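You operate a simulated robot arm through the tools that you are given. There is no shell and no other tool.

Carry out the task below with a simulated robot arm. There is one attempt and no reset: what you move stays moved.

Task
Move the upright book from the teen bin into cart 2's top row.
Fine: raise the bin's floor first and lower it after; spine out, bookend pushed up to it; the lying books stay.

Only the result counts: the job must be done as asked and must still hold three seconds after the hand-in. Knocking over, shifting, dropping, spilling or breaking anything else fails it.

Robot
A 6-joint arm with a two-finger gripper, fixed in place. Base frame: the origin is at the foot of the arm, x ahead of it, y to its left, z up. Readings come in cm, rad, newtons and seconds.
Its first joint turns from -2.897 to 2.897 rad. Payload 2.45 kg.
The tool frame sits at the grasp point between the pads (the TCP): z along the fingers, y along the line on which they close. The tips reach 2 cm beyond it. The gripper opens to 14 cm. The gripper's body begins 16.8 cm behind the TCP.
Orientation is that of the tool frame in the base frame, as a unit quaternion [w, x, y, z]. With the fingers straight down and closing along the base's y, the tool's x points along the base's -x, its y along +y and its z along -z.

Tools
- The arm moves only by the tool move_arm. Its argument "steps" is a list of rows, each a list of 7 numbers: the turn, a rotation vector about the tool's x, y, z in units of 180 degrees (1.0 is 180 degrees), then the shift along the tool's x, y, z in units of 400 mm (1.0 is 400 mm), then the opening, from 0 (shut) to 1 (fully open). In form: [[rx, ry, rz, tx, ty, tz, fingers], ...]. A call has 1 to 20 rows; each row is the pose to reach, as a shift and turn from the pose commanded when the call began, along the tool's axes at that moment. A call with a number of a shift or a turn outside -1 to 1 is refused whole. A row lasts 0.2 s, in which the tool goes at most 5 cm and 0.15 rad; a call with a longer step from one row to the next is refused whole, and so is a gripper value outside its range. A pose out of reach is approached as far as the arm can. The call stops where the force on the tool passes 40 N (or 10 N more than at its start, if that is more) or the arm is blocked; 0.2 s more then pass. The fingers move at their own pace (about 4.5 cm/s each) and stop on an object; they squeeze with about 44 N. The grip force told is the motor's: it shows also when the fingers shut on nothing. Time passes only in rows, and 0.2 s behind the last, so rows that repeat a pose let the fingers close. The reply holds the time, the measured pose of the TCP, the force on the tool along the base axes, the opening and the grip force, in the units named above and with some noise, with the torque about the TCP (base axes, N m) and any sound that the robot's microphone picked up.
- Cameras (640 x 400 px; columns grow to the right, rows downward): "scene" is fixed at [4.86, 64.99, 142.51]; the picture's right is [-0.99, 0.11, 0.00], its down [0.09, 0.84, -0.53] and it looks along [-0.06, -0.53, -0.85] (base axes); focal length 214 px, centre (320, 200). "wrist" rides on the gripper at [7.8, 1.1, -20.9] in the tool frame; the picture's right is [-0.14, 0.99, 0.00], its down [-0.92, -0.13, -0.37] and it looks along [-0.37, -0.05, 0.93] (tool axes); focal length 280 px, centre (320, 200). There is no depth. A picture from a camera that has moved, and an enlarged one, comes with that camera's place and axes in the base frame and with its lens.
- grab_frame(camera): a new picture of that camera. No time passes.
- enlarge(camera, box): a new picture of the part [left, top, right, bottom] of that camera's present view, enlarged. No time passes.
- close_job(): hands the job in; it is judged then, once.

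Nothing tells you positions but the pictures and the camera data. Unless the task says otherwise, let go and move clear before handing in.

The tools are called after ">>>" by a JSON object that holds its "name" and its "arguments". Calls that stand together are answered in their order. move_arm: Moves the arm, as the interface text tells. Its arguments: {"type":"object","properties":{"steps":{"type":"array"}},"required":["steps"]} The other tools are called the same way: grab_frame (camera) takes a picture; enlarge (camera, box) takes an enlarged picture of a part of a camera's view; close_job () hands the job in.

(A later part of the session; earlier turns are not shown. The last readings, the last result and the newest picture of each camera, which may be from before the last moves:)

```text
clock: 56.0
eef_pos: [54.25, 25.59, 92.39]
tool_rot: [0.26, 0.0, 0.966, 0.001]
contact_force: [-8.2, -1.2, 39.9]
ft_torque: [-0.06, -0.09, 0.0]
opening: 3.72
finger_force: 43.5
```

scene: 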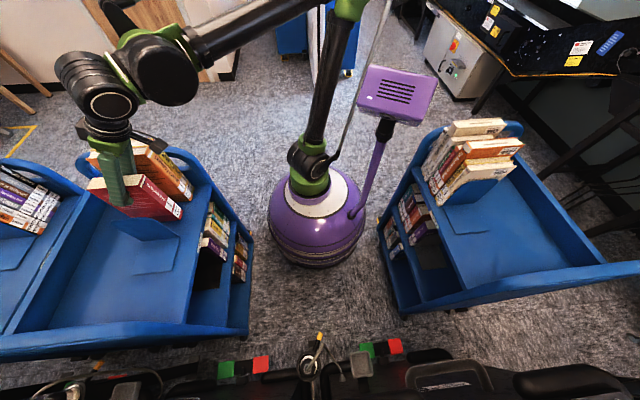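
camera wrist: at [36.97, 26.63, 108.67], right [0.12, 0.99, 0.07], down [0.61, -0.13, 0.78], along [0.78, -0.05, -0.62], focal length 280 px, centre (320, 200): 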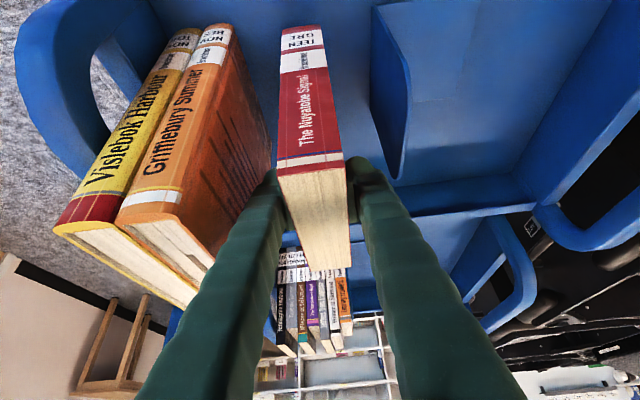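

The book has touched down. I ease off slightly so it isn't pressed into the shelf before releasing.

>>> {"name": "move_arm", "arguments": {"steps": [[0, 0, 0, -0.0025, 0, -0.0043, 0.15], [0, 0, 0, -0.005, 0, -0.0087, 0.15], [0, 0, 0, -0.005, 0, -0.0087, 0.15]]}}

>>> {"name": "enlarge", "arguments": {"camera": "scene", "box": [60, 120, 260, 260]}}

>>> {"name": "grab_frame", "arguments": {"camera": "wrist"}}

```text
clock: 56.8
eef_pos: [54.29, 25.56, 92.65]
tool_rot: [0.259, 0.0, 0.966, 0.001]
contact_force: [-0.3, 0.2, -4.0]
ft_torque: [0.02, 0.02, 0.0]
opening: 3.7
finger_force: 44.6
```

```text
2.86 times, centred on (160, 190) of scene
camera zoom: at [4.86, 64.99, 142.51], right [-0.99, 0.11, 0.0], down [0.09, 0.84, -0.53], along [-0.06, -0.53, -0.85], focal length 613 px, centre (777, 229)
```

zoom: 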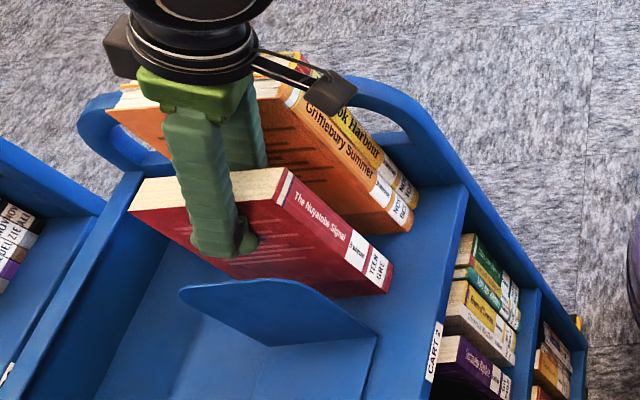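

```text
taken
camera wrist: at [37.0, 26.68, 106.76], right [0.12, 0.99, 0.07], down [0.61, -0.13, 0.78], along [0.78, -0.05, -0.62], focal length 280 px, centre (320, 200)
```

wrist: 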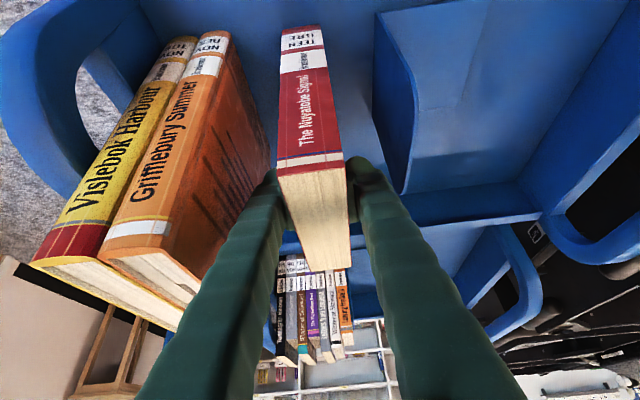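

>>> {"name": "move_arm", "arguments": {"steps": [[0, 0, 0, 0.0012, 0, 0.0022, 0.15], [0, 0, 0, 0.0019, 0, 0.0033, 0.15]]}}

```text
clock: 57.4
eef_pos: [54.27, 25.64, 92.45]
tool_rot: [0.259, 0.0, 0.966, 0.0]
contact_force: [0.0, 0.5, -4.4]
ft_torque: [0.01, -0.01, 0.01]
opening: 3.71
finger_force: 43.7
```

>>> {"name": "move_arm", "arguments": {"steps": [[0, 0, 0, 0.0008, 0, 0.0014, 0.15], [0, 0, 0, 0.0012, 0, 0.0022, 0.15]]}}

```text
clock: 58.0
eef_pos: [54.25, 25.6, 92.31]
tool_rot: [0.26, 0.0, 0.966, 0.0]
contact_force: [-2.4, -0.2, 8.3]
ft_torque: [-0.03, -0.44, 0.0]
opening: 3.67
finger_force: 44.3
```

The book is on the shelf with light contact. I open the fingers just enough to release it.

>>> {"name": "move_arm", "arguments": {"steps": [[0, 0, 0, 0, 0, 0, 0.3], [0, 0, 0, 0, 0, 0, 0.36], [0, 0, 0, 0, 0, 0, 0.39], [0, 0, 0, 0, 0, 0, 0.39], [0, 0, 0, 0, 0, 0, 0.39]]}}

>>> {"name": "grab_frame", "arguments": {"camera": "wrist"}}

>>> {"name": "enlarge", "arguments": {"camera": "scene", "box": [60, 120, 260, 260]}}

```text
clock: 59.2
eef_pos: [54.25, 25.61, 92.25]
tool_rot: [0.259, 0.001, 0.966, 0.0]
contact_force: [-0.4, -0.5, 0.0]
ft_torque: [0.02, -0.01, 0.04]
opening: 5.47
finger_force: 0.1
```

```text
taken
camera wrist: at [37.0, 26.66, 106.53], right [0.12, 0.99, 0.07], down [0.61, -0.13, 0.78], along [0.78, -0.05, -0.62], focal length 280 px, centre (320, 200)
```

wrist: 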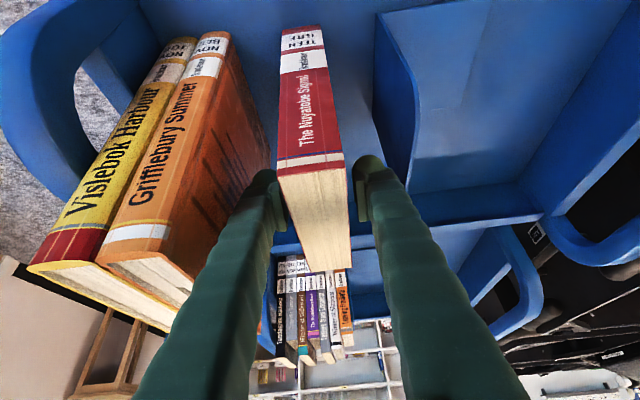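

```text
2.86 times, centred on (160, 190) of scene
camera zoom: at [4.86, 64.99, 142.51], right [-0.99, 0.11, 0.0], down [0.09, 0.84, -0.53], along [-0.06, -0.53, -0.85], focal length 613 px, centre (777, 229)
```

zoom: 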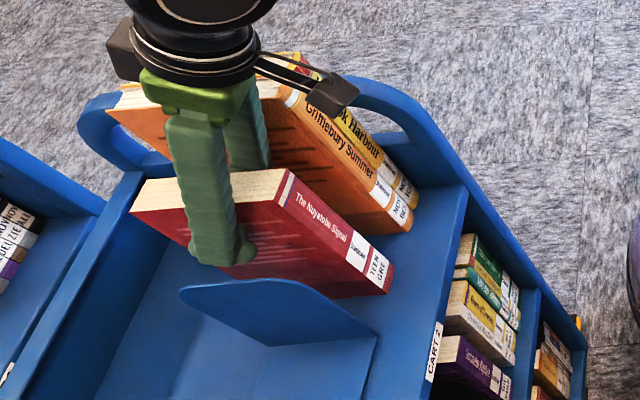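

The book stands on its own, spine out. I withdraw the fingers straight back along the tool axis, then up.

>>> {"name": "move_arm", "arguments": {"steps": [[0, 0, 0, 0, 0, -0.05, 0.39], [0, 0, 0, 0, 0, -0.1, 0.39], [0, 0, 0, 0, 0, -0.2, 0.39], [0, 0, 0, 0, 0, -0.3, 0.39], [0, 0, 0, -0.06, 0, -0.404, 0.39], [0, 0, 0, -0.12, 0, -0.5, 0.39], [0, 0, 0, -0.12, 0, -0.5, 0.2]]}}

>>> {"name": "grab_frame", "arguments": {"camera": "wrist"}}

>>> {"name": "enlarge", "arguments": {"camera": "scene", "box": [60, 120, 260, 260]}}

```text
clock: 60.8
eef_pos: [48.33, 25.65, 111.94]
tool_rot: [0.259, 0.0, 0.966, 0.001]
contact_force: [-0.2, -0.5, -0.1]
ft_torque: [0.0, 0.03, 0.01]
opening: 2.8
finger_force: 0.1
```

```text
taken
camera wrist: at [31.04, 26.69, 126.18], right [0.12, 0.99, 0.07], down [0.61, -0.13, 0.78], along [0.78, -0.05, -0.62], focal length 280 px, centre (320, 200)
```

wrist: 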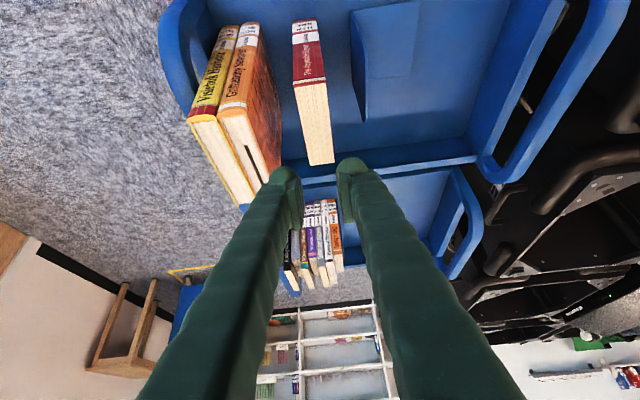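

```text
2.86 times, centred on (160, 190) of scene
camera zoom: at [4.86, 64.99, 142.51], right [-0.99, 0.11, 0.0], down [0.09, 0.84, -0.53], along [-0.06, -0.53, -0.85], focal length 613 px, centre (777, 229)
```

zoom: 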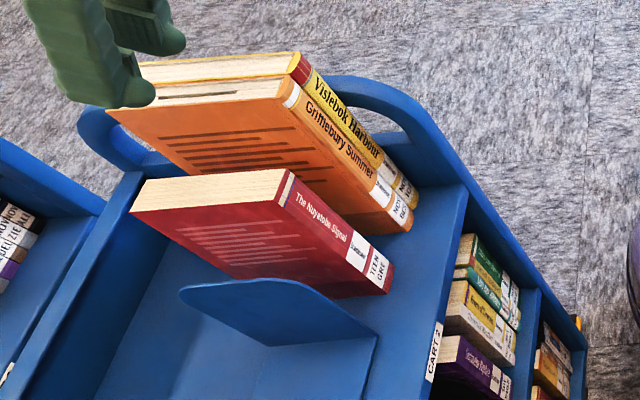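

The red book stands upright in line with the others. Now I reorient: level the tool, turn it so its narrow side faces the books, and tilt it toward −y to push the bookend from behind.

>>> {"name": "move_arm", "arguments": {"steps": [[0, 0.042, 0, 0.018, 0.0625, -0.068, 0], [0, 0.084, 0, 0.036, 0.125, -0.137, 0], [0, 0.126, 0, 0.055, 0.1875, -0.205, 0], [0, 0.1667, 0, 0.073, 0.25, -0.2735, 0], [0, 0.1667, 0, 0.073, 0.25, -0.2735, 0]]}}

>>> {"name": "move_arm", "arguments": {"steps": [[0, 0, -0.0417, 0, 0.006, 0, 0], [0, 0, -0.0833, 0, 0.012, 0, 0], [0, 0, -0.125, 0, 0.018, 0, 0], [0, 0, -0.1667, 0, 0.024, 0, 0], [0, 0, -0.2083, 0, 0.03, 0, 0], [0, 0, -0.25, 0, 0.036, 0, 0], [0, 0, -0.2917, 0, 0.042, 0, 0], [0, 0, -0.3333, 0, 0.05, 0, 0], [0, 0, -0.375, 0, 0.06, 0, 0], [0, 0, -0.4167, 0, 0.07, 0, 0], [0, 0, -0.4583, 0, 0.08, 0, 0], [0, 0, -0.5, 0, 0.1, 0, 0], [0, 0, -0.5, 0, 0.1, 0, 0]]}}

>>> {"name": "move_arm", "arguments": {"steps": [[0, 0.042, 0, 0, 0, 0, 0], [0, 0.084, 0, 0, 0, 0, 0], [0, 0.126, 0, 0, 0, 0, 0], [0, 0.1667, 0, 0, 0, 0, 0], [0, 0.1667, 0, 0, 0, 0, 0]]}}

>>> {"name": "grab_frame", "arguments": {"camera": "wrist"}}

>>> {"name": "grab_frame", "arguments": {"camera": "scene"}}

```text
clock: 62.0
eef_pos: [40.49, 35.66, 120.18]
tool_rot: [0.0, 0.001, 1.0, 0.0]
contact_force: [-0.2, -0.4, 1.0]
ft_torque: [-0.02, -0.04, -0.01]
opening: 0.0
finger_force: 29.3
```

```text
clock: 64.8
eef_pos: [40.37, 39.68, 120.1]
tool_rot: [0.001, -0.707, 0.707, 0.0]
contact_force: [0.0, -0.6, 0.1]
ft_torque: [-0.01, 0.02, 0.03]
opening: 0.0
finger_force: 29.0
```

```text
clock: 66.0
eef_pos: [40.32, 39.54, 120.05]
tool_rot: [0.183, 0.683, -0.683, 0.183]
contact_force: [0.4, 0.4, -0.2]
ft_torque: [-0.01, 0.0, 0.02]
opening: 0.0
finger_force: 28.8
```

```text
taken
camera wrist: at [39.28, 43.26, 142.09], right [-0.99, 0.12, -0.07], down [0.13, 0.98, -0.14], along [0.05, -0.15, -0.99], focal length 280 px, centre (320, 200)
```

wrist: 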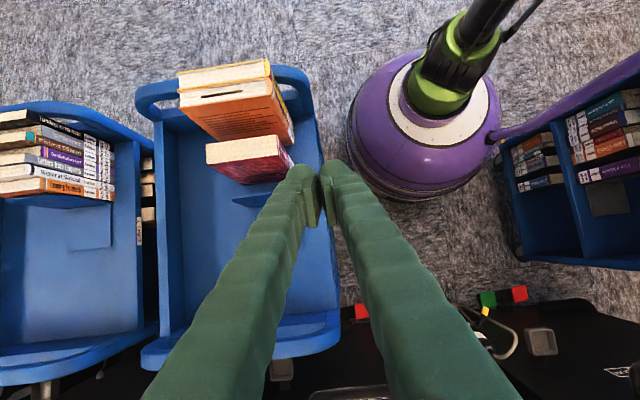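

```text
taken
```

scene: 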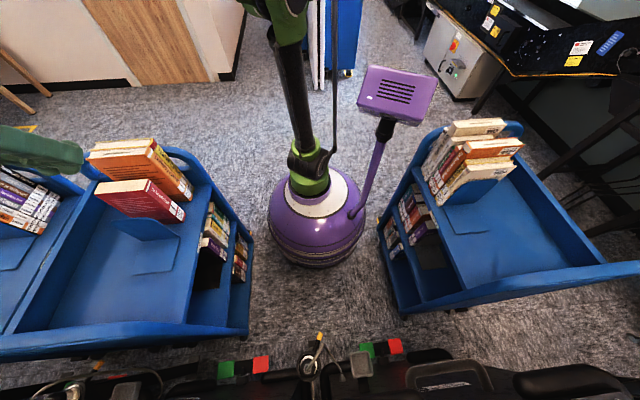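

Orientation is right and the wrist view is now nearly overhead. I move above the space behind the bookend and check.

>>> {"name": "move_arm", "arguments": {"steps": [[0, 0, 0, -0.05, -0.058, 0.067, 0], [0, 0, 0, -0.1, -0.115, 0.134, 0], [0, 0, 0, -0.151, -0.173, 0.201, 0], [0, 0, 0, -0.201, -0.231, 0.268, 0], [0, 0, 0, -0.252, -0.288, 0.335, 0], [0, 0, 0, -0.302, -0.346, 0.4025, 0], [0, 0, 0, -0.302, -0.346, 0.4025, 0]]}}

>>> {"name": "grab_frame", "arguments": {"camera": "wrist"}}

>>> {"name": "enlarge", "arguments": {"camera": "wrist", "box": [210, 60, 430, 220]}}

>>> {"name": "grab_frame", "arguments": {"camera": "scene"}}

```text
clock: 67.6
eef_pos: [54.33, 41.91, 99.91]
tool_rot: [-0.183, -0.683, 0.683, -0.183]
contact_force: [0.4, -0.5, -0.5]
ft_torque: [0.03, 0.01, 0.02]
opening: 0.0
finger_force: 28.9
```

```text
taken
camera wrist: at [53.11, 45.64, 122.1], right [-0.99, 0.12, -0.07], down [0.13, 0.98, -0.14], along [0.05, -0.15, -0.99], focal length 280 px, centre (320, 200)
```

wrist: 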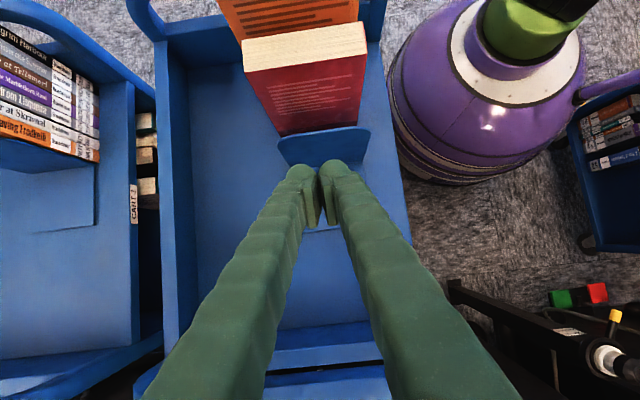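

```text
2.50 times, centred on (320, 140) of wrist
camera zoom: at [53.11, 45.64, 122.1], right [-0.99, 0.12, -0.07], down [0.13, 0.98, -0.14], along [0.05, -0.15, -0.99], focal length 701 px, centre (320, 350)
```

zoom: 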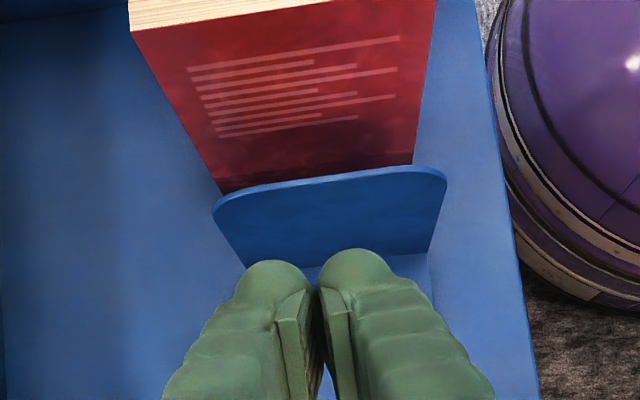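

```text
taken
```

scene: 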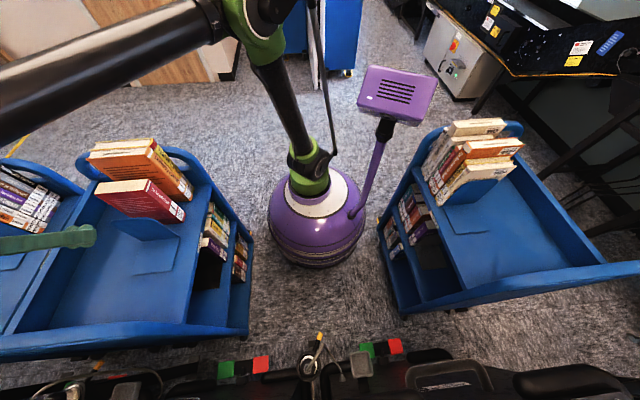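

The view shows the red book and bookend clearly; the bookend upright is at y ≈ 32. I lower the closed fingertips behind it, just above its base plate.

>>> {"name": "move_arm", "arguments": {"steps": [[0, 0, 0, -0.045, 0, 0.083, 0], [0, 0, 0, -0.09, 0, 0.166, 0], [0, 0, 0, -0.135, 0, 0.25, 0], [0, 0, 0, -0.18, 0, 0.33, 0], [0, 0, 0, -0.21, 0, 0.385, 0], [0, 0, 0, -0.228, 0, 0.417, 0], [0, 0, 0, -0.228, 0, 0.417, 0]]}}

>>> {"name": "grab_frame", "arguments": {"camera": "wrist"}}

>>> {"name": "enlarge", "arguments": {"camera": "scene", "box": [60, 120, 260, 280]}}

```text
clock: 69.2
eef_pos: [54.33, 41.64, 81.04]
tool_rot: [-0.182, -0.683, 0.683, -0.182]
contact_force: [-0.8, 0.1, 0.1]
ft_torque: [-0.03, -0.01, 0.02]
opening: 0.02
finger_force: 29.2
```

```text
taken
camera wrist: at [53.16, 45.32, 103.14], right [-0.99, 0.12, -0.07], down [0.13, 0.98, -0.14], along [0.05, -0.15, -0.99], focal length 280 px, centre (320, 200)
```

wrist: 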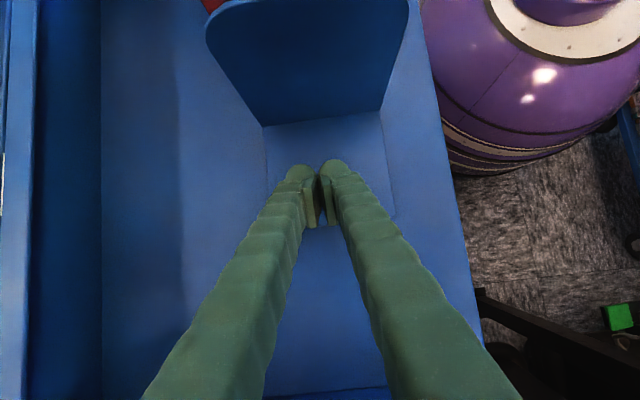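

```text
2.50 times, centred on (160, 200) of scene
camera zoom: at [4.86, 64.99, 142.51], right [-0.99, 0.11, 0.0], down [0.09, 0.84, -0.53], along [-0.06, -0.53, -0.85], focal length 536 px, centre (720, 200)
```

zoom: 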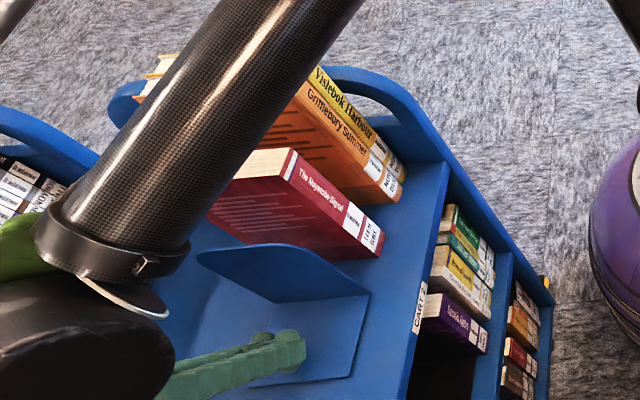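

The fingertips are behind the bookend, clear of its base. I push it toward −y gently and check partway.

>>> {"name": "move_arm", "arguments": {"steps": [[0, 0, 0, 0.0325, 0, 0.01875, 0], [0, 0, 0, 0.065, 0, 0.0375, 0], [0, 0, 0, 0.0974, 0, 0.05625, 0], [0, 0, 0, 0.13, 0, 0.075, 0], [0, 0, 0, 0.143, 0, 0.0825, 0], [0, 0, 0, 0.156, 0, 0.09, 0], [0, 0, 0, 0.169, 0, 0.0975, 0], [0, 0, 0, 0.182, 0, 0.105, 0], [0, 0, 0, 0.195, 0, 0.1125, 0]]}}

>>> {"name": "grab_frame", "arguments": {"camera": "wrist"}}

>>> {"name": "enlarge", "arguments": {"camera": "scene", "box": [60, 120, 260, 280]}}

```text
clock: 71.2
eef_pos: [54.27, 32.51, 81.09]
tool_rot: [-0.183, -0.683, 0.683, -0.183]
contact_force: [-1.0, 1.4, 1.0]
ft_torque: [0.0, 0.03, 0.0]
opening: 0.58
finger_force: 29.7
```

```text
taken
camera wrist: at [53.16, 36.23, 103.11], right [-0.99, 0.12, -0.07], down [0.13, 0.98, -0.14], along [0.05, -0.15, -0.99], focal length 280 px, centre (320, 200)
```

wrist: 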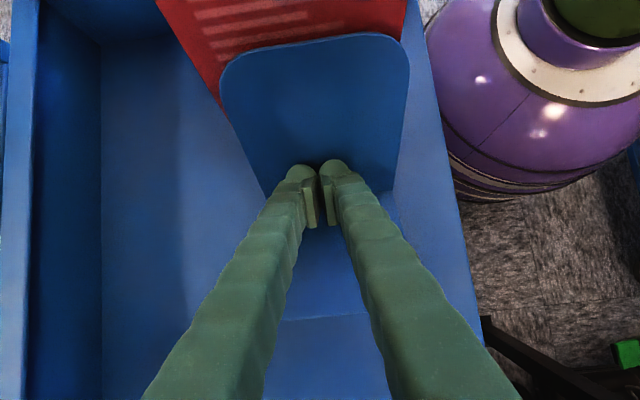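

```text
2.50 times, centred on (160, 200) of scene
camera zoom: at [4.86, 64.99, 142.51], right [-0.99, 0.11, 0.0], down [0.09, 0.84, -0.53], along [-0.06, -0.53, -0.85], focal length 536 px, centre (720, 200)
```

zoom: 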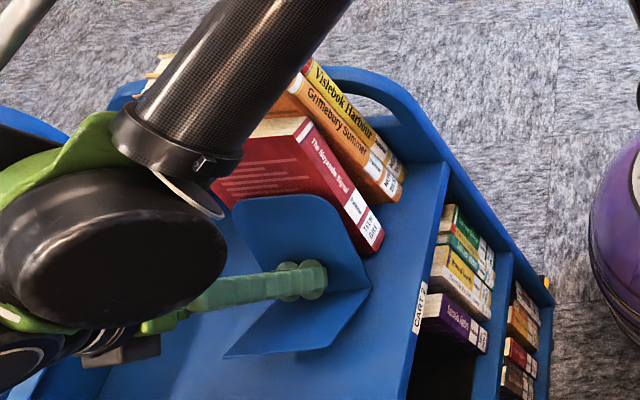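

The bookend seems to be tipping rather than sliding flat, and the red book may be leaning. I stop and look closely before doing anything else.

>>> {"name": "enlarge", "arguments": {"camera": "wrist", "box": [150, 0, 450, 230]}}

>>> {"name": "enlarge", "arguments": {"camera": "scene", "box": [120, 130, 240, 240]}}

```text
1.74 times, centred on (300, 115) of wrist
camera zoom: at [53.16, 36.23, 103.11], right [-0.99, 0.12, -0.07], down [0.13, 0.98, -0.14], along [0.05, -0.15, -0.99], focal length 488 px, centre (355, 348)
```

zoom: 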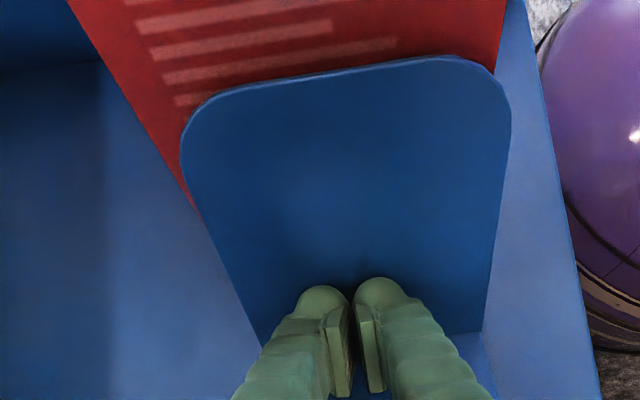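

```text
3.64 times, centred on (180, 185) of scene
camera zoom: at [4.86, 64.99, 142.51], right [-0.99, 0.11, 0.0], down [0.09, 0.84, -0.53], along [-0.06, -0.53, -0.85], focal length 780 px, centre (829, 254)
```

zoom: 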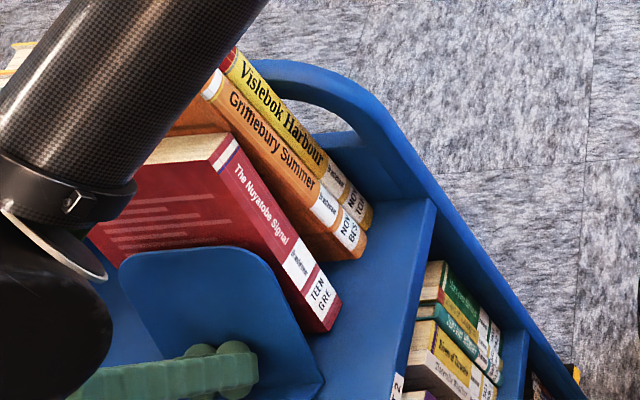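

The bookend has tipped about its lower edge (pushed too high), and the red book now leans slightly. I retreat a little, slowly, and watch how both respond.

>>> {"name": "move_arm", "arguments": {"steps": [[0, 0, 0, -0.0054, 0, -0.0031, 0], [0, 0, 0, -0.0108, 0, -0.0062, 0], [0, 0, 0, -0.0162, 0, -0.0094, 0], [0, 0, 0, -0.02165, 0, -0.0125, 0]]}}

>>> {"name": "enlarge", "arguments": {"camera": "scene", "box": [60, 120, 260, 280]}}

>>> {"name": "grab_frame", "arguments": {"camera": "wrist"}}

```text
clock: 72.2
eef_pos: [54.31, 33.64, 81.05]
tool_rot: [-0.183, -0.683, 0.683, -0.183]
contact_force: [-0.1, -0.1, 1.2]
ft_torque: [-0.03, 0.0, 0.0]
opening: 0.6
finger_force: 29.5
```

```text
2.50 times, centred on (160, 200) of scene
camera zoom: at [4.86, 64.99, 142.51], right [-0.99, 0.11, 0.0], down [0.09, 0.84, -0.53], along [-0.06, -0.53, -0.85], focal length 536 px, centre (720, 200)
```

zoom: 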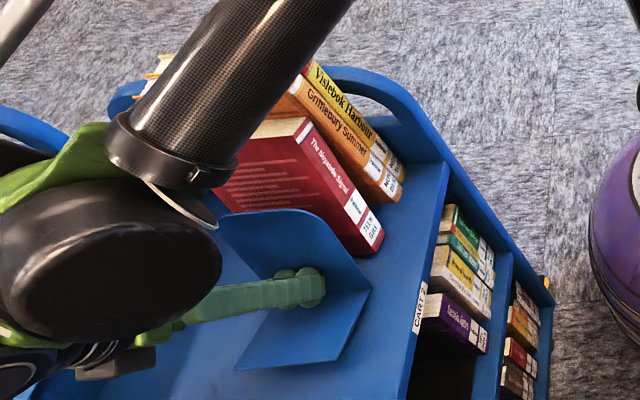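

```text
taken
camera wrist: at [53.15, 37.28, 103.1], right [-0.99, 0.12, -0.07], down [0.13, 0.98, -0.14], along [0.05, -0.15, -0.99], focal length 280 px, centre (320, 200)
```

wrist: 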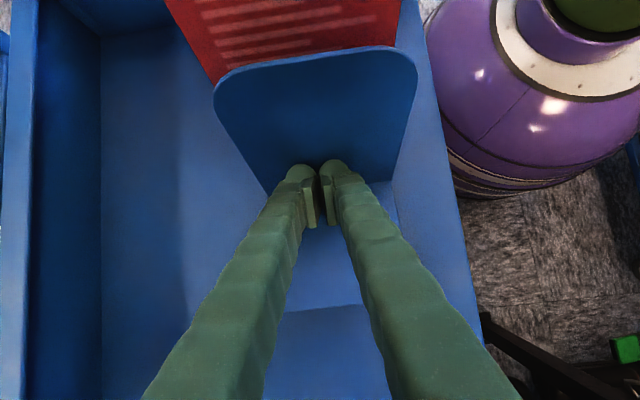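

>>> {"name": "move_arm", "arguments": {"steps": [[0, 0, 0, -0.0054, 0, -0.0031, 0], [0, 0, 0, -0.0108, 0, -0.0062, 0], [0, 0, 0, -0.0162, 0, -0.0094, 0], [0, 0, 0, -0.02165, 0, -0.0125, 0], [0, 0, 0, -0.0271, 0, -0.0156, 0], [0, 0, 0, -0.0325, 0, -0.01875, 0]]}}

>>> {"name": "enlarge", "arguments": {"camera": "scene", "box": [60, 120, 260, 280]}}

>>> {"name": "grab_frame", "arguments": {"camera": "wrist"}}

```text
clock: 73.6
eef_pos: [54.22, 35.12, 80.91]
tool_rot: [-0.183, -0.682, 0.684, -0.183]
contact_force: [-0.7, 0.6, 0.9]
ft_torque: [-0.02, 0.02, 0.01]
opening: 0.0
finger_force: 29.2
```

```text
2.50 times, centred on (160, 200) of scene
camera zoom: at [4.86, 64.99, 142.51], right [-0.99, 0.11, 0.0], down [0.09, 0.84, -0.53], along [-0.06, -0.53, -0.85], focal length 536 px, centre (720, 200)
```

zoom: 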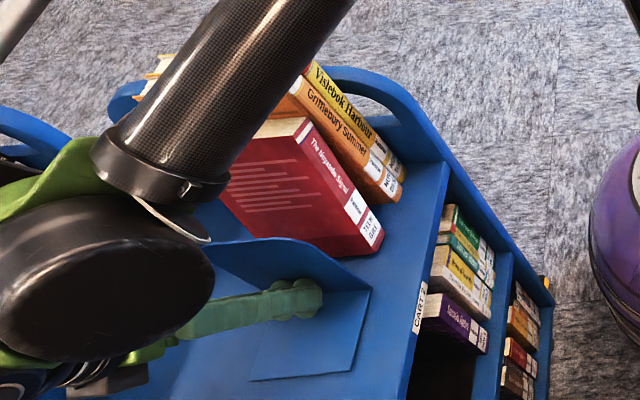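

```text
taken
camera wrist: at [53.16, 38.7, 103.08], right [-0.99, 0.12, -0.07], down [0.13, 0.98, -0.14], along [0.05, -0.15, -0.99], focal length 280 px, centre (320, 200)
```

wrist: 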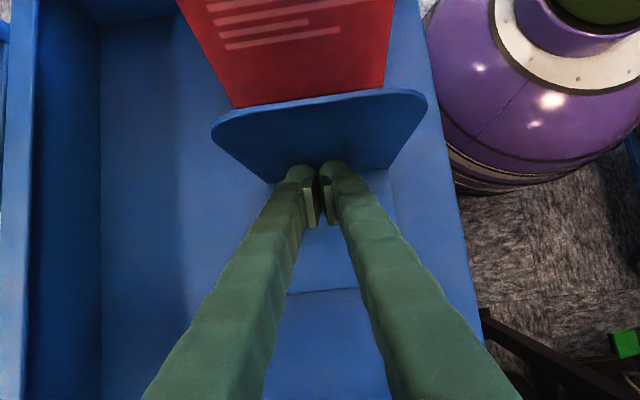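

The bookend is flat again. I take the same zoom as before to compare the red book and the neighbours.

>>> {"name": "move_arm", "arguments": {"steps": [[0, 0, 0, -0.0433, 0, -0.025, 0], [0, 0, 0, -0.0866, 0, -0.05, 0], [0, 0, 0, -0.0866, 0, -0.05, 0]]}}

>>> {"name": "enlarge", "arguments": {"camera": "scene", "box": [60, 120, 260, 260]}}

>>> {"name": "enlarge", "arguments": {"camera": "wrist", "box": [150, 0, 450, 230]}}

```text
clock: 74.4
eef_pos: [54.32, 39.18, 81.01]
tool_rot: [-0.183, -0.683, 0.683, -0.183]
contact_force: [1.0, 0.8, 0.3]
ft_torque: [-0.02, -0.01, -0.01]
opening: 0.01
finger_force: 29.8
```

```text
2.86 times, centred on (160, 190) of scene
camera zoom: at [4.86, 64.99, 142.51], right [-0.99, 0.11, 0.0], down [0.09, 0.84, -0.53], along [-0.06, -0.53, -0.85], focal length 613 px, centre (777, 229)
```

zoom: 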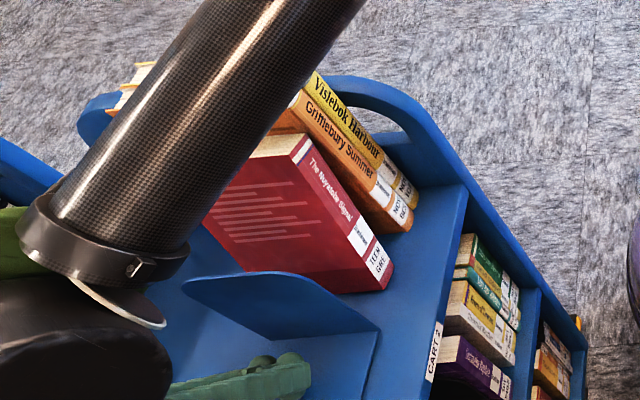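

```text
1.74 times, centred on (300, 115) of wrist
camera zoom: at [53.19, 42.74, 103.13], right [-0.99, 0.12, -0.07], down [0.13, 0.98, -0.14], along [0.05, -0.15, -0.99], focal length 488 px, centre (355, 348)
```

zoom: 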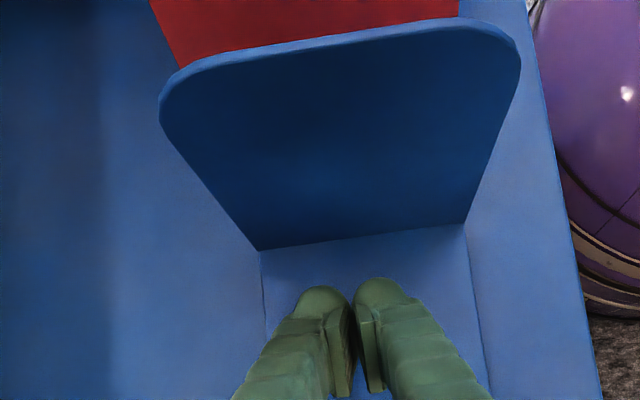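

The neighbours have not moved; the red book leans on Grimebury Summer and the bookend stands flat at y ≈ 32.5. I'll reduce the tool tilt to 15° and go lower so the next push acts near the bookend's foot and cannot tip it.

>>> {"name": "move_arm", "arguments": {"steps": [[0, -0.042, 0, 0, 0, 0, 0], [0, -0.0833, 0, 0, 0, 0, 0], [0, -0.0833, 0, 0, 0, 0, 0]]}}

```text
clock: 75.2
eef_pos: [54.29, 39.13, 81.0]
tool_rot: [0.091, 0.701, -0.701, 0.091]
contact_force: [-0.3, 0.0, 0.3]
ft_torque: [-0.01, 0.01, -0.01]
opening: 0.01
finger_force: 29.5
```

>>> {"name": "move_arm", "arguments": {"steps": [[0, 0, 0, -0.002, 0, 0.00725, 0], [0, 0, 0, -0.0039, 0, 0.0145, 0], [0, 0, 0, -0.0058, 0, 0.02175, 0], [0, 0, 0, -0.0078, 0, 0.029, 0], [0, 0, 0, -0.0097, 0, 0.03625, 0]]}}

>>> {"name": "enlarge", "arguments": {"camera": "wrist", "box": [200, 60, 440, 230]}}

```text
clock: 76.4
eef_pos: [54.35, 39.16, 79.56]
tool_rot: [-0.092, -0.701, 0.701, -0.091]
contact_force: [0.2, 0.2, 0.7]
ft_torque: [0.02, -0.05, 0.03]
opening: 0.0
finger_force: 29.5
```

```text
2.35 times, centred on (320, 145) of wrist
camera zoom: at [53.17, 36.93, 101.8], right [-0.99, 0.13, -0.04], down [0.13, 0.98, 0.12], along [0.05, 0.11, -0.99], focal length 660 px, centre (320, 329)
```

zoom: 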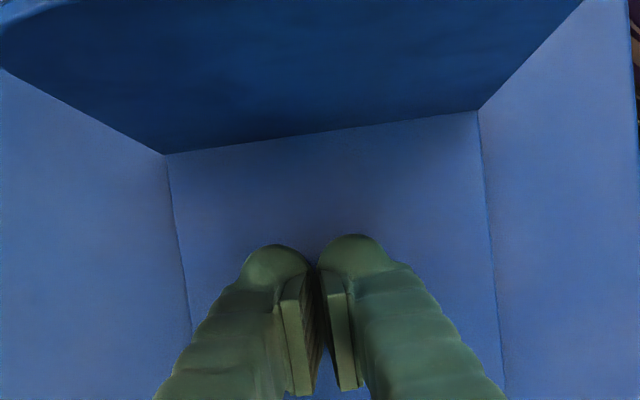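

>>> {"name": "move_arm", "arguments": {"steps": [[0, 0, 0, -0.00097, 0, 0.0036, 0], [0, 0, 0, -0.0019, 0, 0.0072, 0], [0, 0, 0, -0.0029, 0, 0.0109, 0], [0, 0, 0, -0.0039, 0, 0.0145, 0]]}}

```text
clock: 77.4
eef_pos: [54.39, 39.13, 79.01]
tool_rot: [-0.093, -0.701, 0.701, -0.092]
contact_force: [0.1, -0.2, 0.0]
ft_torque: [-0.03, -0.04, -0.02]
opening: 0.0
finger_force: 29.1
```

>>> {"name": "move_arm", "arguments": {"steps": [[0, 0, 0, -0.0013, 0, 0.0048, 0], [0, 0, 0, -0.0026, 0, 0.0097, 0]]}}

```text
clock: 78.0
eef_pos: [54.36, 39.09, 78.69]
tool_rot: [0.091, 0.702, -0.7, 0.093]
contact_force: [-3.1, 1.2, 18.0]
ft_torque: [0.15, 0.07, 0.02]
opening: 0.6
finger_force: 29.8
stopped in row 2: the force on the tool passed its limit at 46 N (the readings are from after the stop); the commanded pose is now the measured one
```

The tips touched the base plate. I back up a few millimetres and confirm no contact before pushing.

>>> {"name": "move_arm", "arguments": {"steps": [[0, 0, 0, 0.0019, 0, -0.00725, 0], [0, 0, 0, 0.0019, 0, -0.00725, 0]]}}

>>> {"name": "enlarge", "arguments": {"camera": "scene", "box": [60, 120, 260, 280]}}

```text
clock: 78.6
eef_pos: [54.51, 39.01, 78.89]
tool_rot: [-0.093, -0.701, 0.701, -0.093]
contact_force: [0.3, 0.3, -1.1]
ft_torque: [-0.02, 0.02, -0.03]
opening: 0.0
finger_force: 29.8
```

```text
2.50 times, centred on (160, 200) of scene
camera zoom: at [4.86, 64.99, 142.51], right [-0.99, 0.11, 0.0], down [0.09, 0.84, -0.53], along [-0.06, -0.53, -0.85], focal length 536 px, centre (720, 200)
```

zoom: 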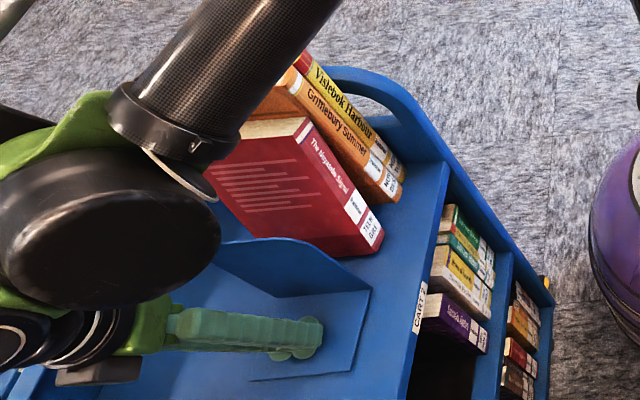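

Clear at z ≈ 78.9. I push slowly toward −y at this low height and check the bookend stays flat.

>>> {"name": "move_arm", "arguments": {"steps": [[0, 0, 0, 0.02415, 0, 0.0065, 0], [0, 0, 0, 0.0483, 0, 0.01295, 0], [0, 0, 0, 0.0725, 0, 0.0194, 0], [0, 0, 0, 0.0966, 0, 0.0259, 0], [0, 0, 0, 0.1087, 0, 0.0291, 0], [0, 0, 0, 0.1208, 0, 0.0324, 0], [0, 0, 0, 0.1328, 0, 0.0356, 0], [0, 0, 0, 0.145, 0, 0.0389, 0]]}}

>>> {"name": "enlarge", "arguments": {"camera": "scene", "box": [60, 120, 260, 280]}}

>>> {"name": "grab_frame", "arguments": {"camera": "wrist"}}

```text
clock: 80.4
eef_pos: [54.35, 33.15, 78.95]
tool_rot: [0.092, 0.702, -0.7, 0.093]
contact_force: [-0.5, 2.2, 0.3]
ft_torque: [0.02, -0.03, -0.01]
opening: 0.02
finger_force: 29.2
```

```text
2.50 times, centred on (160, 200) of scene
camera zoom: at [4.86, 64.99, 142.51], right [-0.99, 0.11, 0.0], down [0.09, 0.84, -0.53], along [-0.06, -0.53, -0.85], focal length 536 px, centre (720, 200)
```

zoom: 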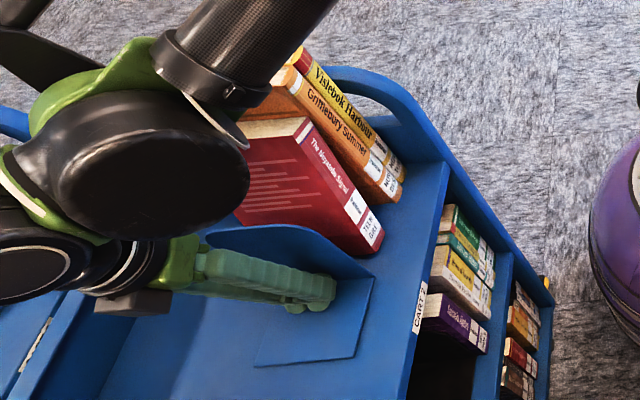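

```text
taken
camera wrist: at [53.16, 30.98, 101.3], right [-0.99, 0.13, -0.04], down [0.13, 0.98, 0.12], along [0.05, 0.11, -0.99], focal length 280 px, centre (320, 200)
```

wrist: 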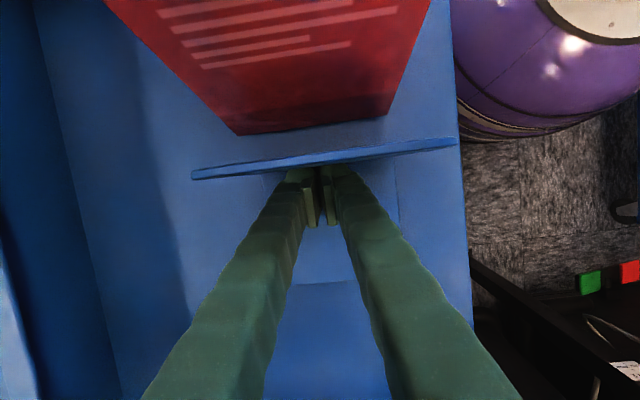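

The bookend now slides flat with only about 2 N. I continue pushing slowly so its foot moves the red book's lower edge back under it.

>>> {"name": "move_arm", "arguments": {"steps": [[0, 0, 0, 0.0121, 0, 0.0032, 0], [0, 0, 0, 0.0242, 0, 0.0065, 0], [0, 0, 0, 0.0362, 0, 0.0097, 0], [0, 0, 0, 0.0483, 0, 0.01295, 0], [0, 0, 0, 0.0604, 0, 0.0162, 0], [0, 0, 0, 0.0725, 0, 0.0194, 0], [0, 0, 0, 0.0845, 0, 0.0227, 0], [0, 0, 0, 0.0966, 0, 0.0259, 0]]}}

>>> {"name": "enlarge", "arguments": {"camera": "scene", "box": [60, 120, 260, 280]}}

>>> {"name": "grab_frame", "arguments": {"camera": "wrist"}}

```text
clock: 82.2
eef_pos: [54.43, 28.99, 79.0]
tool_rot: [0.092, 0.701, -0.701, 0.093]
contact_force: [-0.3, 2.9, -0.3]
ft_torque: [0.03, -0.03, -0.01]
opening: 0.6
finger_force: 29.1
```

```text
2.50 times, centred on (160, 200) of scene
camera zoom: at [4.86, 64.99, 142.51], right [-0.99, 0.11, 0.0], down [0.09, 0.84, -0.53], along [-0.06, -0.53, -0.85], focal length 536 px, centre (720, 200)
```

zoom: 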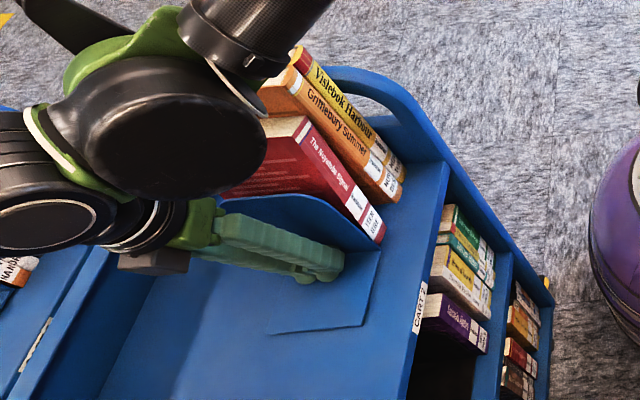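

```text
taken
camera wrist: at [53.18, 26.93, 101.27], right [-0.99, 0.13, -0.04], down [0.13, 0.98, 0.12], along [0.05, 0.11, -0.99], focal length 280 px, centre (320, 200)
```

wrist: 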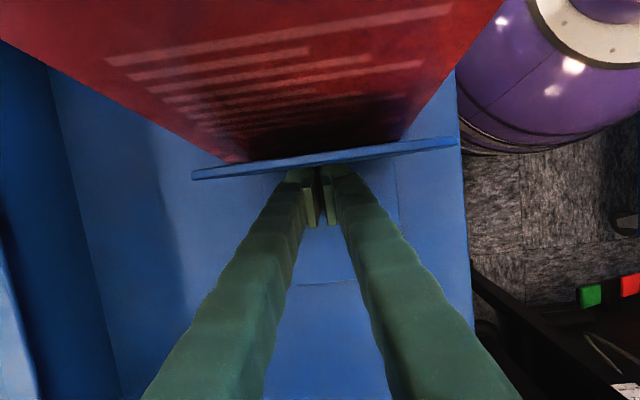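

>>> {"name": "move_arm", "arguments": {"steps": [[0, 0, 0, 0.0097, 0, 0.0026, 0], [0, 0, 0, 0.0193, 0, 0.0052, 0], [0, 0, 0, 0.029, 0, 0.0078, 0], [0, 0, 0, 0.0386, 0, 0.0104, 0], [0, 0, 0, 0.0483, 0, 0.013, 0], [0, 0, 0, 0.0483, 0, 0.013, 0], [0, 0, 0, 0.0483, 0, 0.013, 0]]}}

>>> {"name": "enlarge", "arguments": {"camera": "scene", "box": [60, 120, 260, 280]}}

>>> {"name": "grab_frame", "arguments": {"camera": "wrist"}}

```text
clock: 83.8
eef_pos: [54.28, 27.09, 78.97]
tool_rot: [-0.092, -0.701, 0.701, -0.093]
contact_force: [1.0, 1.7, -0.6]
ft_torque: [0.03, 0.01, -0.02]
opening: 0.59
finger_force: 29.4
```

```text
2.50 times, centred on (160, 200) of scene
camera zoom: at [4.86, 64.99, 142.51], right [-0.99, 0.11, 0.0], down [0.09, 0.84, -0.53], along [-0.06, -0.53, -0.85], focal length 536 px, centre (720, 200)
```

zoom: 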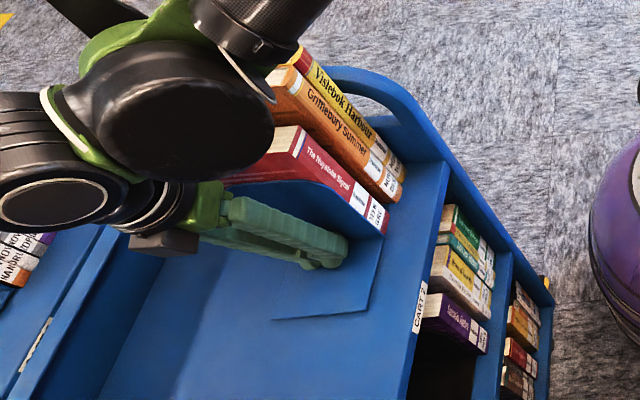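

```text
taken
camera wrist: at [53.2, 24.94, 101.26], right [-0.99, 0.13, -0.04], down [0.13, 0.98, 0.12], along [0.05, 0.11, -0.99], focal length 280 px, centre (320, 200)
```

wrist: 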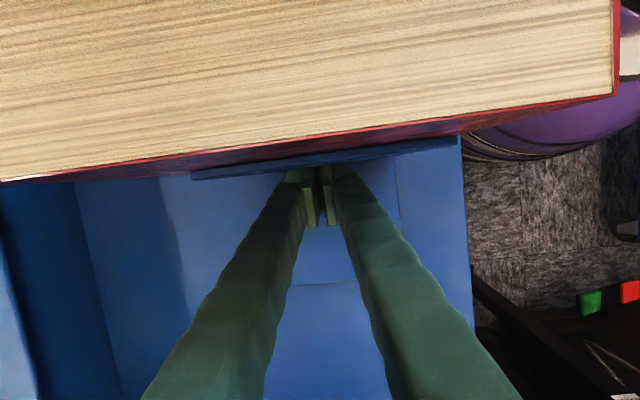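

The red book has stood up straight and flush against the bookend, with about 2–2.5 cm left to its neighbour. I keep pushing slowly, in small steps.

>>> {"name": "move_arm", "arguments": {"steps": [[0, 0, 0, 0.006, 0, 0.0016, 0], [0, 0, 0, 0.012, 0, 0.0032, 0], [0, 0, 0, 0.018, 0, 0.0048, 0], [0, 0, 0, 0.024, 0, 0.0064, 0], [0, 0, 0, 0.03, 0, 0.008, 0], [0, 0, 0, 0.036, 0, 0.0097, 0]]}}

>>> {"name": "enlarge", "arguments": {"camera": "scene", "box": [110, 120, 230, 220]}}

>>> {"name": "grab_frame", "arguments": {"camera": "wrist"}}

```text
clock: 85.2
eef_pos: [54.29, 25.49, 78.96]
tool_rot: [-0.092, -0.701, 0.701, -0.092]
contact_force: [-0.9, 3.6, 2.2]
ft_torque: [0.03, 0.04, -0.01]
opening: 0.58
finger_force: 29.6
```

```text
4.00 times, centred on (170, 170) of scene
camera zoom: at [4.86, 64.99, 142.51], right [-0.99, 0.11, 0.0], down [0.09, 0.84, -0.53], along [-0.06, -0.53, -0.85], focal length 858 px, centre (920, 320)
```

zoom: 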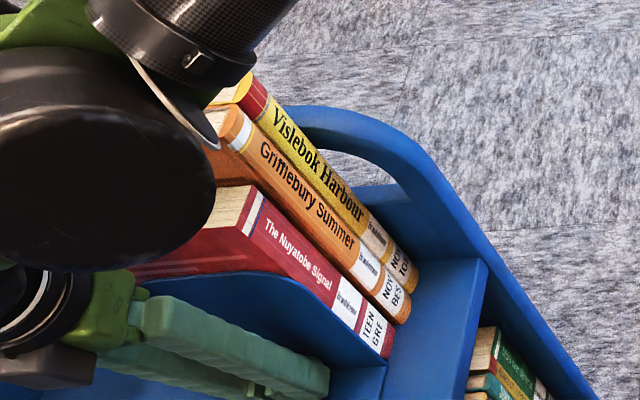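

```text
taken
camera wrist: at [53.19, 23.49, 101.27], right [-0.99, 0.13, -0.04], down [0.13, 0.98, 0.12], along [0.05, 0.11, -0.99], focal length 280 px, centre (320, 200)
```

wrist: 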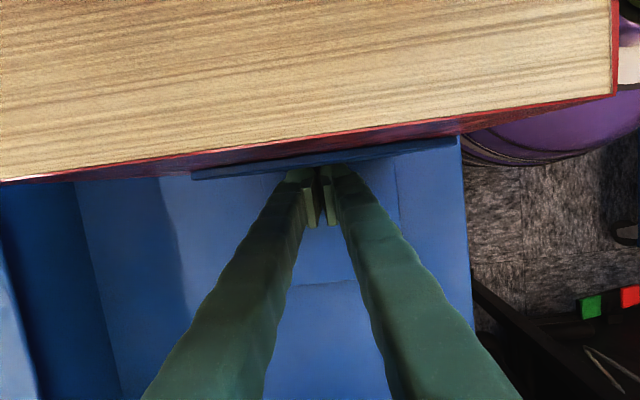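

Only a small gap remains. I push the last few millimetres in tiny steps, watching the y-force for contact with Grimebury Summer.

>>> {"name": "move_arm", "arguments": {"steps": [[0, 0, 0, 0.0036, 0, 0.001, 0], [0, 0, 0, 0.0072, 0, 0.0019, 0], [0, 0, 0, 0.0109, 0, 0.0029, 0]]}}

>>> {"name": "enlarge", "arguments": {"camera": "scene", "box": [150, 140, 220, 210]}}

```text
clock: 86.0
eef_pos: [54.27, 25.2, 78.94]
tool_rot: [-0.091, -0.701, 0.702, -0.093]
contact_force: [0.7, 4.3, 0.7]
ft_torque: [-0.03, -0.02, -0.01]
opening: 0.59
finger_force: 28.9
```

```text
5.71 times, centred on (185, 175) of scene
camera zoom: at [4.86, 64.99, 142.51], right [-0.99, 0.11, 0.0], down [0.09, 0.84, -0.53], along [-0.06, -0.53, -0.85], focal length 1226 px, centre (1091, 343)
```

zoom: 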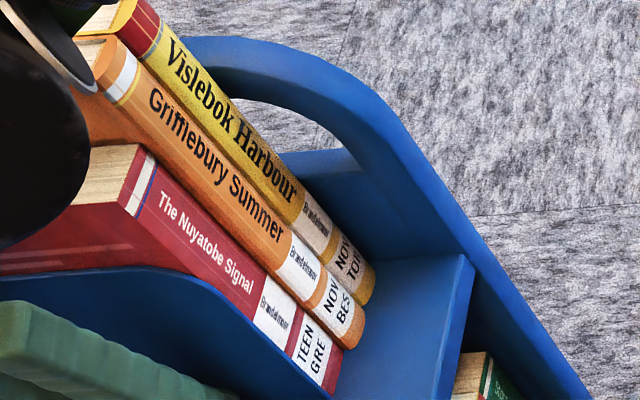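

>>> {"name": "move_arm", "arguments": {"steps": [[0, 0, 0, 0.0018, 0, 0.0005, 0], [0, 0, 0, 0.0036, 0, 0.001, 0]]}}

>>> {"name": "enlarge", "arguments": {"camera": "scene", "box": [150, 140, 220, 210]}}

```text
clock: 86.6
eef_pos: [54.48, 24.96, 78.95]
tool_rot: [-0.091, -0.701, 0.701, -0.093]
contact_force: [0.4, 7.1, -1.7]
ft_torque: [0.05, 0.03, 0.01]
opening: 0.61
finger_force: 29.5
```

```text
5.71 times, centred on (185, 175) of scene
camera zoom: at [4.86, 64.99, 142.51], right [-0.99, 0.11, 0.0], down [0.09, 0.84, -0.53], along [-0.06, -0.53, -0.85], focal length 1226 px, centre (1091, 343)
```

zoom: 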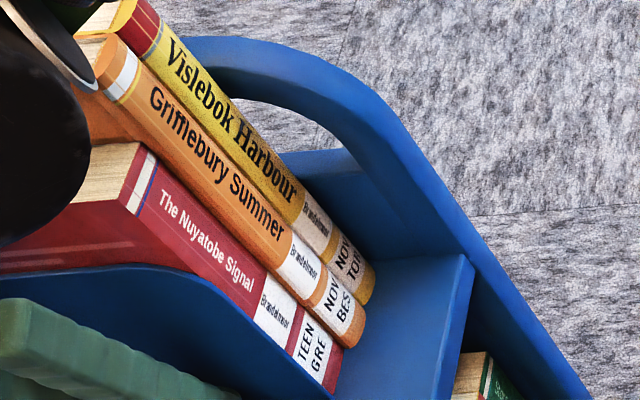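

Contact with the neighbour is felt (7 N), so the row is snug and I stop pushing. I withdraw the fingers in +y first, then straight up.

>>> {"name": "move_arm", "arguments": {"steps": [[0, 0, 0, -0.012, 0, -0.0032, 0], [0, 0, 0, -0.036, 0, -0.0097, 0], [0, 0, 0, -0.0725, 0, -0.0194, 0], [0, 0, 0, -0.06, 0, -0.1, 0], [0, 0, 0, -0.04, 0, -0.2, 0], [0, 0, 0, -0.015, 0, -0.31, 0], [0, 0, 0, 0.01, 0, -0.42, 0], [0, 0, 0, 0.038, 0, -0.53, 0], [0, 0, 0, 0.065, 0, -0.63, 0], [0, 0, 0, 0.065, 0, -0.63, 0]]}}

>>> {"name": "grab_frame", "arguments": {"camera": "wrist"}}

>>> {"name": "enlarge", "arguments": {"camera": "scene", "box": [60, 120, 260, 280]}}

```text
clock: 88.8
eef_pos: [54.3, 29.08, 104.06]
tool_rot: [-0.091, -0.701, 0.701, -0.093]
contact_force: [0.3, -0.3, 0.5]
ft_torque: [0.02, -0.02, -0.01]
opening: 0.01
finger_force: 29.5
```

```text
taken
camera wrist: at [53.07, 26.84, 126.34], right [-0.99, 0.13, -0.04], down [0.13, 0.98, 0.12], along [0.05, 0.11, -0.99], focal length 280 px, centre (320, 200)
```

wrist: 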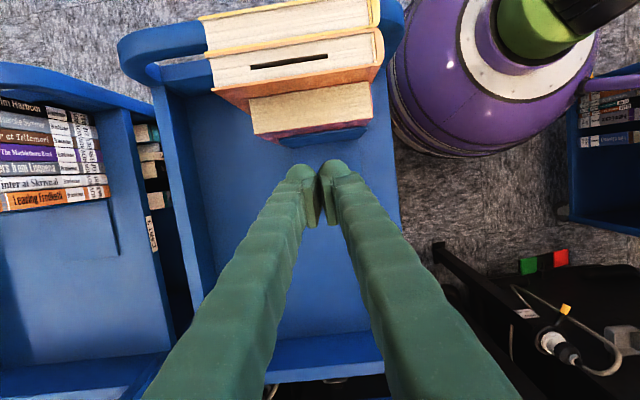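

```text
2.50 times, centred on (160, 200) of scene
camera zoom: at [4.86, 64.99, 142.51], right [-0.99, 0.11, 0.0], down [0.09, 0.84, -0.53], along [-0.06, -0.53, -0.85], focal length 536 px, centre (720, 200)
```

zoom: 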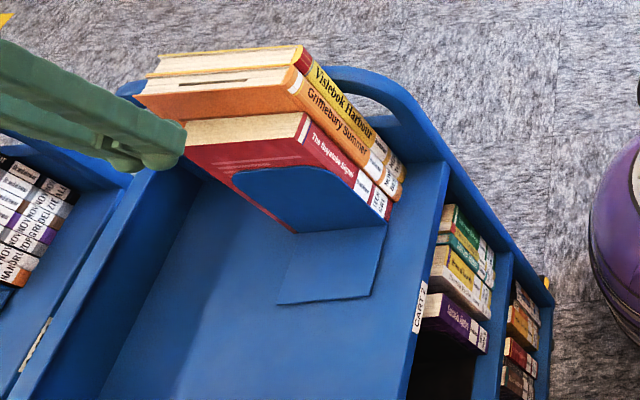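

The row is now yellow, orange, red, bookend, all upright and snug. Next I must lower the bin floor, so I rotate the tool back to the outward tilt and head toward the switch.

>>> {"name": "move_arm", "arguments": {"steps": [[0, 0, 0, -0.01, 0.03, -0.07, 0], [0, -0.028, 0, -0.04, 0.09, -0.14, 0], [0, -0.056, 0, -0.07, 0.15, -0.205, 0], [0, -0.083, 0, -0.1, 0.2, -0.265, 0], [0, -0.111, 0, -0.13, 0.25, -0.325, 0], [0, -0.139, 0, -0.16, 0.3, -0.38, 0], [0, -0.167, 0, -0.19, 0.35, -0.435, 0], [0, -0.194, 0, -0.22, 0.4, -0.48, 0], [0, -0.222, 0, -0.25, 0.445, -0.515, 0], [0, -0.25, 0, -0.27, 0.4825, -0.538, 0], [0, -0.25, 0, -0.27, 0.4825, -0.538, 0]]}}

>>> {"name": "grab_frame", "arguments": {"camera": "wrist"}}

>>> {"name": "grab_frame", "arguments": {"camera": "scene"}}

```text
clock: 91.2
eef_pos: [34.91, 45.03, 122.07]
tool_rot: [-0.183, 0.683, -0.683, -0.182]
contact_force: [-0.2, -0.6, -0.6]
ft_torque: [-0.03, 0.0, -0.01]
opening: 0.0
finger_force: 29.1
```

```text
taken
camera wrist: at [33.78, 27.82, 136.26], right [-0.99, 0.12, 0.07], down [0.13, 0.61, 0.78], along [0.05, 0.78, -0.62], focal length 280 px, centre (320, 200)
```

wrist: 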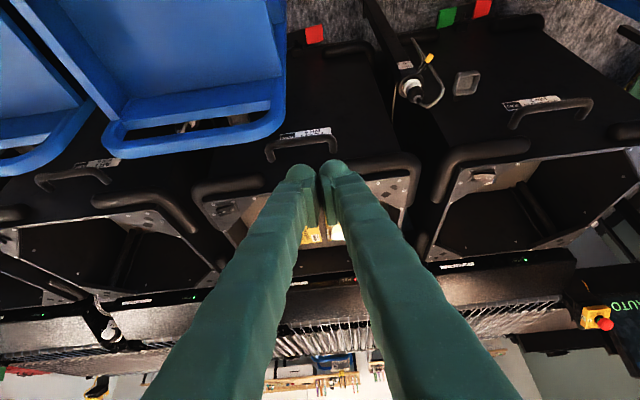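

```text
taken
```

scene: 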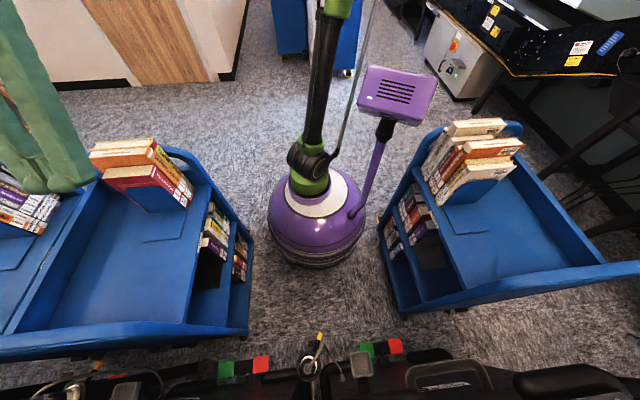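

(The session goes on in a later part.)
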